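You operate a simulated robot arm through the tools that you are given. There is no shell and no other tool. Be economical: measure what you need, move in short steps, check, and stop when the job is done.

The job below is to be done with a simulated robot arm. You get a single attempt, and the scene is never put back.

TASK
Put the dark biscuit on top of the papers on the top of the sideboard.

The check looks at the end state, three seconds after you hand in, the way a careful person would. Anything else that was tipped, shoved, dropped, spilled or broken makes it a failure.

THE ROBOT
A 7-joint arm with a two-finger parallel gripper, fixed in place. Base frame: the origin is at the foot of the arm, x ahead of it, y to its left, z up; the work surface is at about z = 0. Units: mm, degrees, N and s.
With the tool pointing down near the work surface it reaches from about 240 to 620 mm from the base axis. Its first joint turns from -66.0 to 66.0 degrees. Payload 2.6 kg.
The TCP is the grasp point between the finger pads, 30 mm short of the fingertips. In the tool frame z runs along the fingers and y along their closing line. The gripper opens to 94 mm. The fingers are 28 mm wide and 10 mm thick; the gripper's body (50 by 96 mm) begins 55 mm behind the TCP.
Orientation is told as [roll, pitch, yaw] about the base's x, y, z axes, in that order, counted from this pose: with the fingers straight down and closing along the base's y, the tool's x points along the base's -x, its y along +y and its z along -z.

THE INTERFACE
- The arm moves only by the tool move_arm. Its argument "commands" is a list of rows, each a list of 7 numbers: the finger opening in mm, from 0 to 94, then the shift along the tool's x, y, z in units of 400 mm (1.0 is 400 mm), then the turn, a rotation vector about the tool's x, y, z in units of 60 degrees (1.0 is 60 degrees). In form: [[hand, x, y, z, rx, ry, rz], ...]. A call has 1 to 20 rows; each row is the pose to reach, as a shift and turn from the pose commanded when the call began, along the tool's axes at that moment. A call with a number of a shift or a turn outside -1 to 1 is refused whole. A row lasts 0.2 s, in which the tool goes at most 50 mm and 8.6 degrees; a call with a longer step from one row to the next is refused whole, and so is a gripper value outside its range. A pose out of reach is approached as far as the arm can. The call stops where the force on the tool passes 40 N (or 10 N more than at its start, if that is more) or the arm is blocked; 0.2 s more then pass. The fingers move at their own pace (about 72 mm/s each) and stop on an object; they squeeze with about 44 N. The grip force told is the motor's: it shows also when the fingers shut on nothing. Time passes only in rows, and 0.2 s behind the last, so rows that repeat a pose let the fingers close. It gives the time, the measured TCP pose, the force on the tool (base axes), the opening and the grip force at its end, in the units of the frame above (readings bear some noise).
- Cameras (640 x 400 px; columns grow to the right, rows downward): "scene" is fixed at [25.2, 442.1, 573.2]; the picture's right is [-0.85, -0.52, 0.00], its down [-0.33, 0.54, -0.78] and it looks along [0.40, -0.67, -0.63] (base axes); focal length 321 px, centre (320, 200). "wrist" rides on the gripper at [-37, 0, -58] in the tool frame; the picture's right is [0.00, -1.00, 0.00], its down [0.97, 0.00, -0.24] and it looks along [0.24, 0.00, 0.97] (tool axes); focal length 218 px, centre (320, 200). There is no depth. A picture from a camera that has moved, and an enlarged one, comes with that camera's place and axes in the base frame and with its lens. The place of the scene camera against the robot may be out by one fixed shift of up to 25 mm in any direction.
- camera(camera): a new picture of that camera. The clock stands still meanwhile.
- inspect(camera, box): a new picture of the part [left, top, right, bottom] of that camera's present view, enlarged. The clock stands still meanwhile.
- finish_job(): hands the job in; it is judged then, once.

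Go step by step. Nothing tells you positions but the pictures and the camera data: compare them with the known pose of the tool, close in by small moves and look again before you grip or let go. The budget is 90 turns and 38 pictures, counting those below and the enlarged ones. Unless the task says otherwise, let go and move clear before handing in, and close with one line.

The tools are called after "Call:" by a JSON object that holds its "method" and its "body". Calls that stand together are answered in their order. move_arm: Moves the arm, as the interface text tells. Its arguments: {"type":"object","properties":{"commands":{"type":"array"}},"required":["commands"]} The other tools are called the same way: camera (camera) takes a picture; inspect (camera, box) takes an enlarged picture of a part of a camera's view; finish_job () hands the job in.

At the start:

```text
t: 0.0
tool_pos: [359.3, -31.9, 230.4]
tool_rot: [0.1, -0.1, 0.0]
ft_force: [-0.3, 1.0, -0.6]
width: 93.6
grip_force: 0.1
```

scene: 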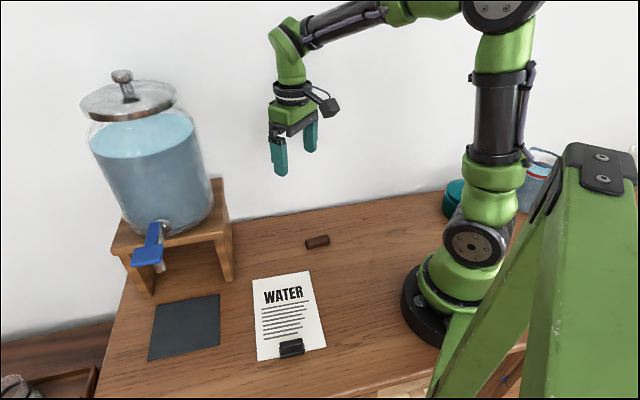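
wrist: 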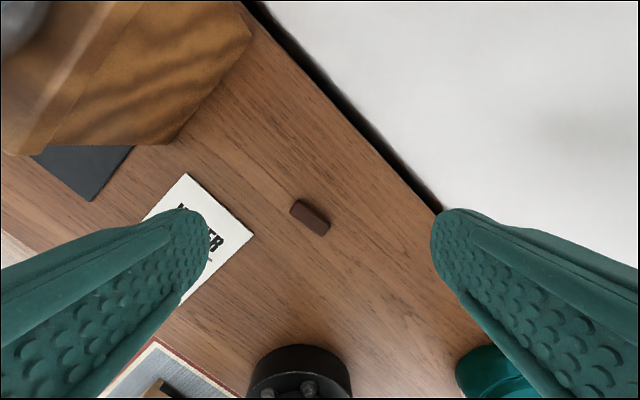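

I see a brown biscuit near (305, -18) and a "WATER" sheet with a black clip near (256, 174). I'll look more closely at both, and at the other items nearby.

Call:
{"method": "inspect", "body": {"camera": "scene", "box": [140, 220, 360, 370]}}

Call:
{"method": "inspect", "body": {"camera": "wrist", "box": [240, 160, 380, 260]}}

```text
2.67 times, centred on (250, 295) of scene
camera zoom: at [25.2, 442.1, 573.2], right [-0.85, -0.52, 0.0], down [-0.33, 0.54, -0.78], along [0.4, -0.67, -0.63], focal length 855 px, centre (507, -53)
```

zoom: 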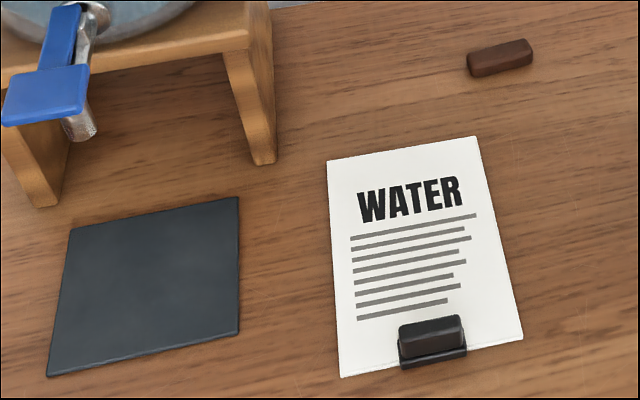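

```text
4.00 times, centred on (310, 210) of wrist
camera zoom: at [396.0, -31.6, 288.8], right [0.0, -1.0, 0.0], down [-0.97, 0.0, 0.24], along [-0.24, 0.0, -0.97], focal length 873 px, centre (360, 160)
```

zoom: 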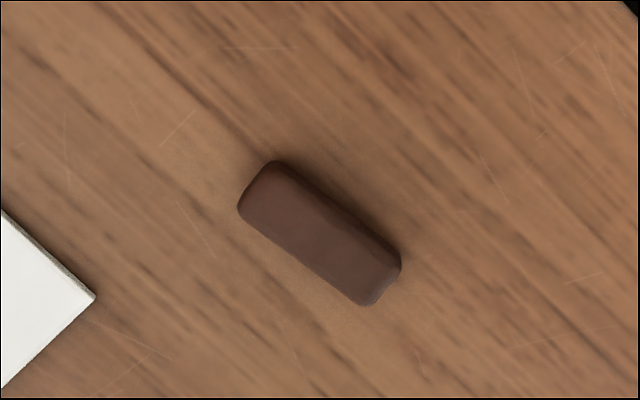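

The brown bar looks like the biscuit. Before moving I'll check the rest of the scene for other candidates.

Call:
{"method": "inspect", "body": {"camera": "scene", "box": [420, 130, 640, 270]}}

Call:
{"method": "inspect", "body": {"camera": "wrist", "box": [60, 160, 360, 400]}}

Call:
{"method": "inspect", "body": {"camera": "scene", "box": [0, 300, 160, 400]}}

```text
2.86 times, centred on (530, 200) of scene
camera zoom: at [25.2, 442.1, 573.2], right [-0.85, -0.52, 0.0], down [-0.33, 0.54, -0.78], along [0.4, -0.67, -0.63], focal length 916 px, centre (-280, 200)
```

zoom: 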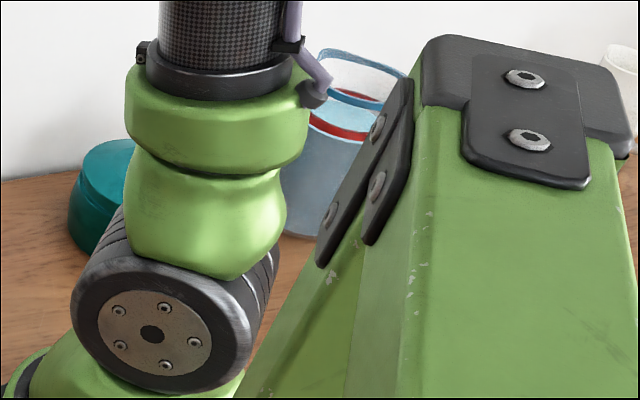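

```text
1.67 times, centred on (210, 280) of wrist
camera zoom: at [396.0, -31.6, 288.8], right [0.0, -1.0, 0.0], down [-0.97, 0.0, 0.24], along [-0.24, 0.0, -0.97], focal length 364 px, centre (503, 67)
```

zoom: 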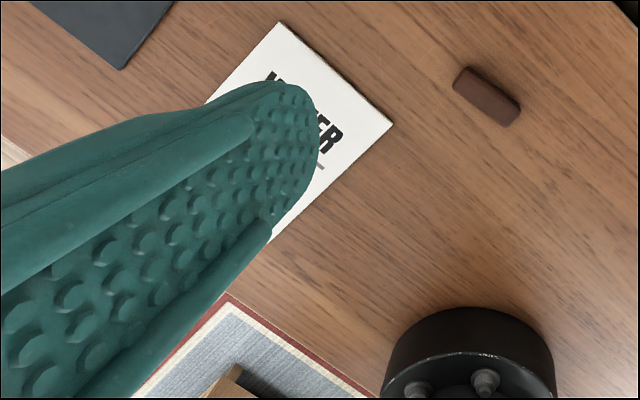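

```text
4.00 times, centred on (80, 350) of scene
camera zoom: at [25.2, 442.1, 573.2], right [-0.85, -0.52, 0.0], down [-0.33, 0.54, -0.78], along [0.4, -0.67, -0.63], focal length 1282 px, centre (1280, -400)
```

zoom: 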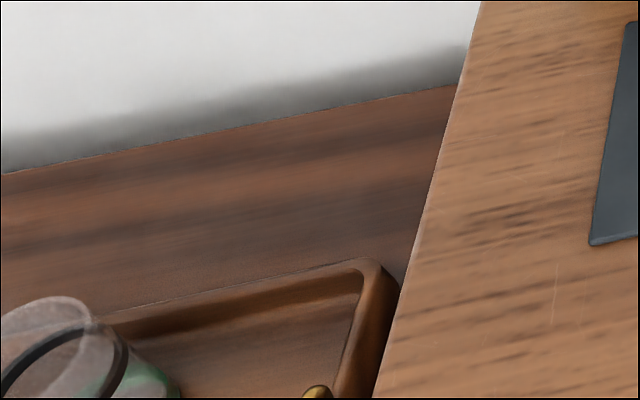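

No other candidates: the brown bar at about (302, -18), long axis about 52°, is the biscuit. I'll turn the gripper and come down above it.

Call:
{"method": "move_arm", "body": {"commands": [[60, 0.02, 0.005, 0.04, 0, 0, -0.124], [60, 0.04, 0.01, 0.08, 0, 0, -0.248], [60, 0.06, 0.015, 0.12, 0, 0, -0.372], [60, 0.08, 0.02, 0.16, 0, 0, -0.496], [60, 0.1, 0.025, 0.2, 0, 0, -0.62], [60, 0.12, 0.03, 0.24, 0, 0, -0.744], [60, 0.143, 0.035, 0.275, 0, 0, -0.867], [60, 0.143, 0.035, 0.275, 0, 0, -0.867]]}}

Call:
{"method": "camera", "body": {"camera": "wrist"}}

```text
t: 1.8
tool_pos: [302.8, -17.6, 120.7]
tool_rot: [0.0, 0.0, 52.2]
ft_force: [0.3, -0.2, -0.1]
width: 60.0
grip_force: 0.1
```

```text
30 pictures are left
camera wrist: at [324.7, 11.8, 178.7], right [0.79, -0.61, 0.0], down [-0.6, -0.77, 0.24], along [-0.15, -0.19, -0.97], focal length 218 px, centre (320, 200)
```

wrist: 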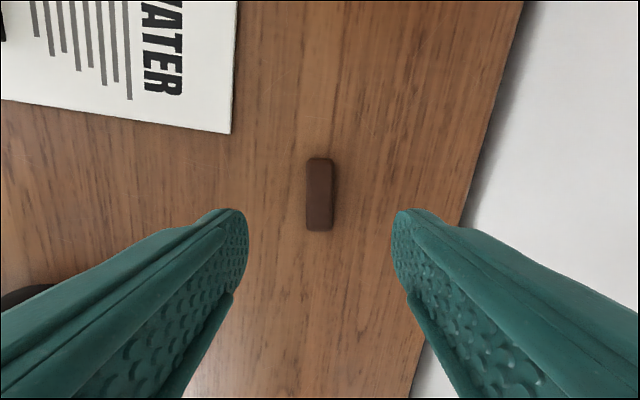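

The gripper is aligned and centred over the biscuit. I'll descend to about z = 34 and close.

Call:
{"method": "move_arm", "body": {"commands": [[60, 0, 0, 0.06, 0, 0, 0], [60, 0, 0, 0.12, 0, 0, 0], [60, 0, 0, 0.17, 0, 0, 0], [60, 0, 0, 0.2, 0, 0, 0], [60, 0, 0, 0.216, 0, 0, 0], [60, 0, 0, 0.216, 0, 0, 0]]}}

Call:
{"method": "inspect", "body": {"camera": "scene", "box": [240, 180, 400, 280]}}

```text
t: 3.2
tool_pos: [301.9, -17.8, 33.1]
tool_rot: [0.0, 0.0, 52.1]
ft_force: [-0.6, 0.6, -0.1]
width: 60.1
grip_force: 0.2
```

```text
4.00 times, centred on (320, 230) of scene
camera zoom: at [25.2, 442.1, 573.2], right [-0.85, -0.52, 0.0], down [-0.33, 0.54, -0.78], along [0.4, -0.67, -0.63], focal length 1282 px, centre (320, 80)
```

zoom: 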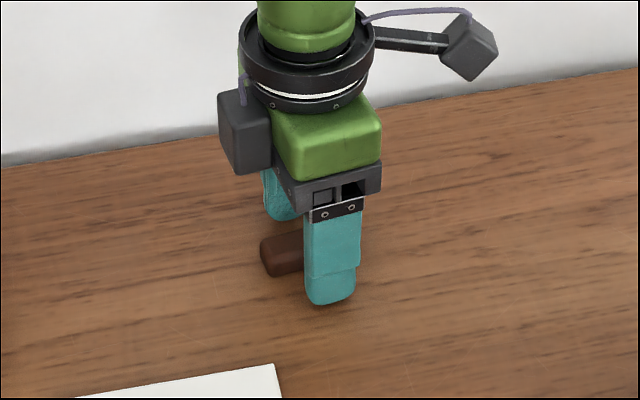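

The fingers straddle the biscuit. Closing, then a lift.

Call:
{"method": "move_arm", "body": {"commands": [[10, 0, 0, 0, 0, 0, 0], [10, 0, 0, 0, 0, 0, 0], [10, 0, 0, 0, 0, 0, 0], [10, 0, 0, 0, 0, 0, 0]]}}

```text
t: 4.2
tool_pos: [302.4, -18.3, 34.1]
tool_rot: [0.0, -0.1, 52.1]
ft_force: [0.0, -0.7, -0.3]
width: 20.3
grip_force: 44.3
```

Call:
{"method": "move_arm", "body": {"commands": [[10, 0, 0, -0.05, 0, 0, 0], [10, 0, 0, -0.12, 0, 0, 0], [10, 0, 0, -0.2, 0, 0, 0], [10, 0, 0, -0.2, 0, 0, 0]]}}

Call:
{"method": "camera", "body": {"camera": "wrist"}}

Call:
{"method": "camera", "body": {"camera": "scene"}}

```text
t: 5.2
tool_pos: [301.3, -17.0, 114.4]
tool_rot: [0.1, 0.0, 52.1]
ft_force: [0.5, 0.2, 0.0]
width: 20.4
grip_force: 44.4
```

```text
28 pictures are left
camera wrist: at [323.4, 12.7, 172.8], right [0.79, -0.61, 0.0], down [-0.6, -0.77, 0.24], along [-0.15, -0.19, -0.97], focal length 218 px, centre (320, 200)
```

wrist: 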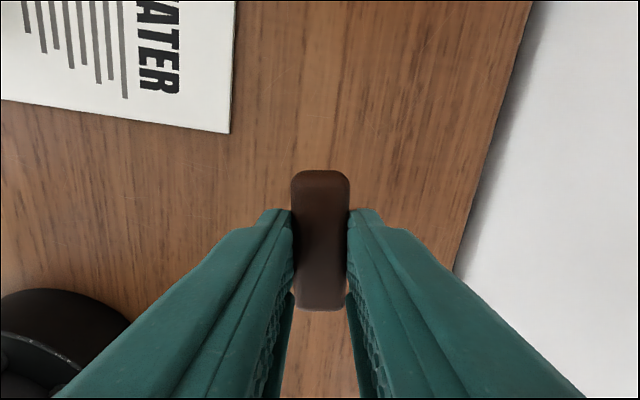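

```text
27 pictures are left
```

scene: 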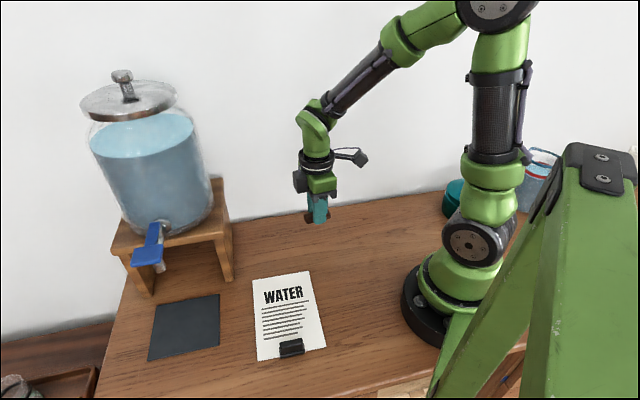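

The biscuit is held at 20 mm wide. The sheet is centred near (259, 169), with its clip near (204, 227). I'll carry the biscuit to about (280, 148), in the upper half and well away from the clip.

Call:
{"method": "move_arm", "body": {"commands": [[10, -0.042, 0.042, 0, 0, 0, 0], [10, -0.084, 0.084, 0, 0, 0, 0], [10, -0.126, 0.126, 0, 0, 0, 0], [10, -0.168, 0.168, 0, 0, 0, 0], [10, -0.21, 0.21, 0, 0, 0, 0], [10, -0.252, 0.252, 0, 0, 0, 0], [10, -0.293, 0.295, 0, 0, 0, 0], [10, -0.293, 0.295, 0, 0, 0, 0]]}}

Call:
{"method": "camera", "body": {"camera": "wrist"}}

Call:
{"method": "inspect", "body": {"camera": "scene", "box": [180, 200, 404, 340]}}

```text
t: 7.0
tool_pos: [281.9, 146.3, 114.4]
tool_rot: [0.0, 0.1, 52.1]
ft_force: [0.8, 0.1, 0.4]
width: 20.2
grip_force: 43.9
```

```text
26 pictures are left
camera wrist: at [304.0, 176.4, 172.9], right [0.79, -0.61, 0.0], down [-0.6, -0.77, 0.24], along [-0.15, -0.19, -0.97], focal length 218 px, centre (320, 200)
```

wrist: 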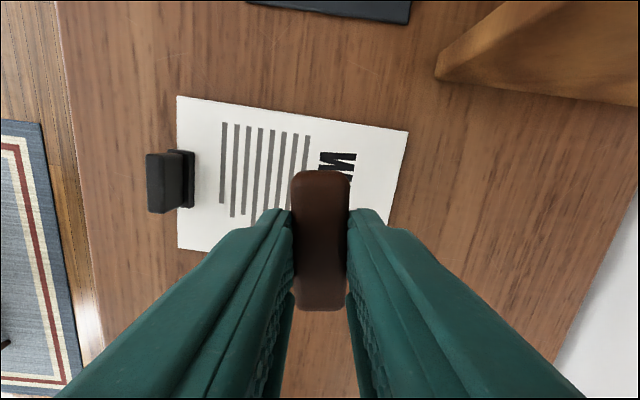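

```text
2.86 times, centred on (292, 270) of scene
camera zoom: at [25.2, 442.1, 573.2], right [-0.85, -0.52, 0.0], down [-0.33, 0.54, -0.78], along [0.4, -0.67, -0.63], focal length 916 px, centre (400, 0)
```

zoom: 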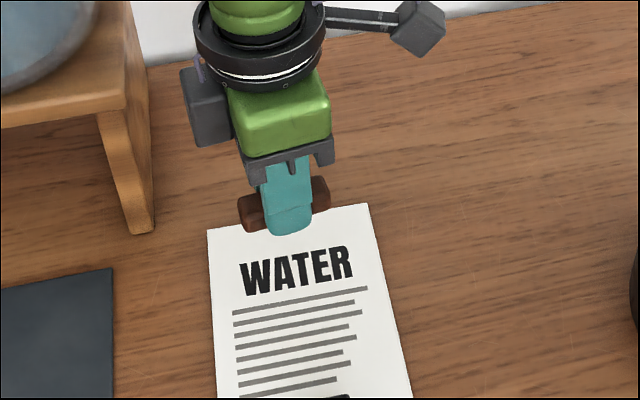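

The biscuit is centred over the sheet's upper half, clear of the clip. I'll lower it most of the way.

Call:
{"method": "move_arm", "body": {"commands": [[10, 0, 0, 0.05, 0, 0, 0], [10, 0, 0, 0.1, 0, 0, 0], [10, 0, 0, 0.15, 0, 0, 0], [10, 0, 0, 0.175, 0, 0, 0], [10, 0, 0, 0.185, 0, 0, 0], [10, 0, 0, 0.185, 0, 0, 0]]}}

Call:
{"method": "inspect", "body": {"camera": "scene", "box": [220, 240, 348, 320]}}

```text
t: 8.4
tool_pos: [281.6, 145.2, 39.6]
tool_rot: [0.0, 0.0, 52.1]
ft_force: [0.2, -0.3, -1.0]
width: 20.3
grip_force: 43.4
```

```text
5.00 times, centred on (284, 280) of scene
camera zoom: at [25.2, 442.1, 573.2], right [-0.85, -0.52, 0.0], down [-0.33, 0.54, -0.78], along [0.4, -0.67, -0.63], focal length 1603 px, centre (500, -200)
```

zoom: 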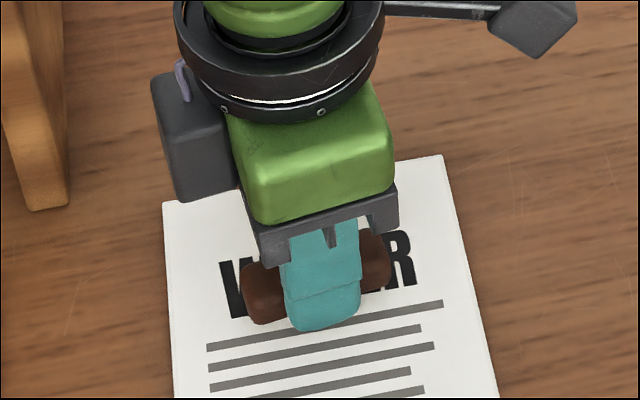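

Nearly touching the paper. I'll go down about 1 mm at a time and watch the force.

Call:
{"method": "move_arm", "body": {"commands": [[10, 0, 0, 0.0025, 0, 0, 0], [10, 0, 0, 0.005, 0, 0, 0], [10, 0, 0, 0.005, 0, 0, 0]]}}

```text
t: 9.2
tool_pos: [281.6, 146.6, 37.5]
tool_rot: [0.0, 0.0, 52.1]
ft_force: [0.1, -0.3, 0.1]
width: 20.2
grip_force: 43.4
```

Call:
{"method": "move_arm", "body": {"commands": [[10, 0, 0, 0.0025, 0, 0, 0], [10, 0, 0, 0.0025, 0, 0, 0]]}}

```text
t: 9.8
tool_pos: [282.5, 145.2, 36.2]
tool_rot: [-0.1, -0.1, 52.1]
ft_force: [1.0, -1.5, 9.2]
width: 20.1
grip_force: 43.8
```

Contact, at about 9 N upward. I'll open the fingers here.

Call:
{"method": "move_arm", "body": {"commands": [[26, 0, 0, -0.0005, 0, 0, 0], [36, 0, 0, -0.0005, 0, 0, 0], [50, 0, 0, -0.0005, 0, 0, 0], [50, 0, 0, -0.0005, 0, 0, 0]]}}

Call:
{"method": "camera", "body": {"camera": "wrist"}}

```text
t: 10.8
tool_pos: [281.7, 146.6, 35.9]
tool_rot: [0.0, 0.0, 52.1]
ft_force: [0.8, 0.2, -0.2]
width: 49.9
grip_force: 0.1
```

```text
23 pictures are left
camera wrist: at [303.6, 176.4, 95.1], right [0.79, -0.61, 0.0], down [-0.6, -0.77, 0.24], along [-0.15, -0.19, -0.97], focal length 218 px, centre (320, 200)
```

wrist: 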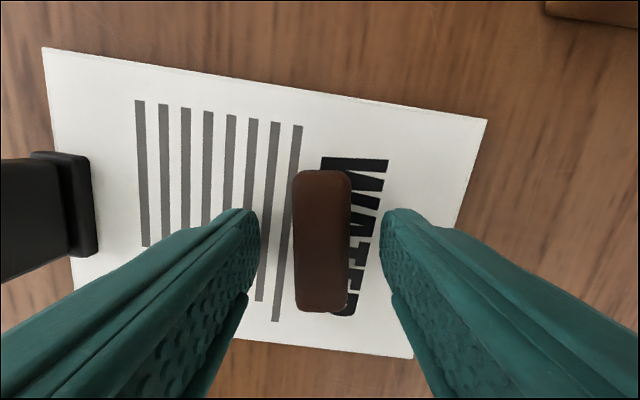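

The biscuit lies free on the papers. I'll raise the arm straight up and check.

Call:
{"method": "move_arm", "body": {"commands": [[50, 0, 0, -0.03, 0, 0, 0], [50, 0, 0, -0.1, 0, 0, 0], [50, 0, 0, -0.2, 0, 0, 0], [50, 0, 0, -0.3, 0, 0, 0], [50, 0, 0, -0.4, 0, 0, 0], [50, 0, 0, -0.4, 0, 0, 0]]}}

Call:
{"method": "camera", "body": {"camera": "scene"}}

Call:
{"method": "camera", "body": {"camera": "wrist"}}

```text
t: 12.2
tool_pos: [279.8, 145.3, 198.3]
tool_rot: [0.0, 0.0, 52.1]
ft_force: [0.5, 0.2, -0.8]
width: 50.0
grip_force: 0.1
```

```text
22 pictures are left
```

scene: 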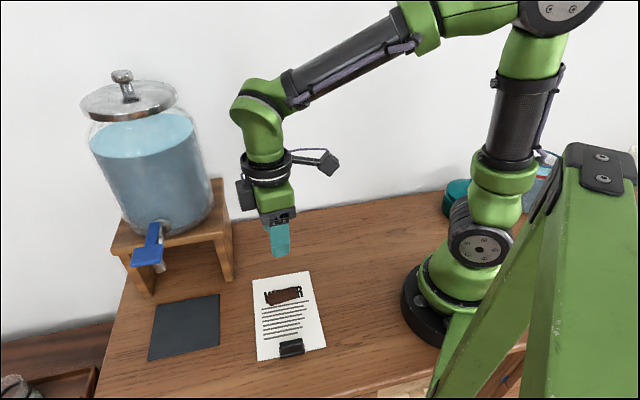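

```text
21 pictures are left
camera wrist: at [301.9, 175.9, 257.3], right [0.79, -0.61, 0.0], down [-0.6, -0.77, 0.24], along [-0.15, -0.19, -0.97], focal length 218 px, centre (320, 200)
```

wrist: 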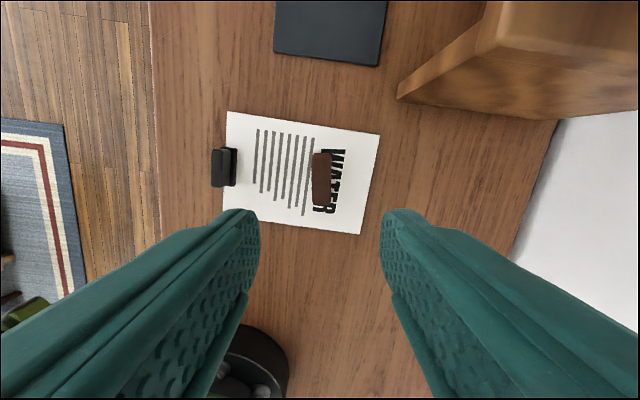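

The biscuit is flat on the papers, the arm is clear, and nothing else has moved. Handing in.

Call:
{"method": "finish_job", "body": {}}

```text
The job is handed in.
```

The dark biscuit is lying flat on the "WATER" papers on top of the sideboard, the gripper is clear of it, and nothing else in view was moved.
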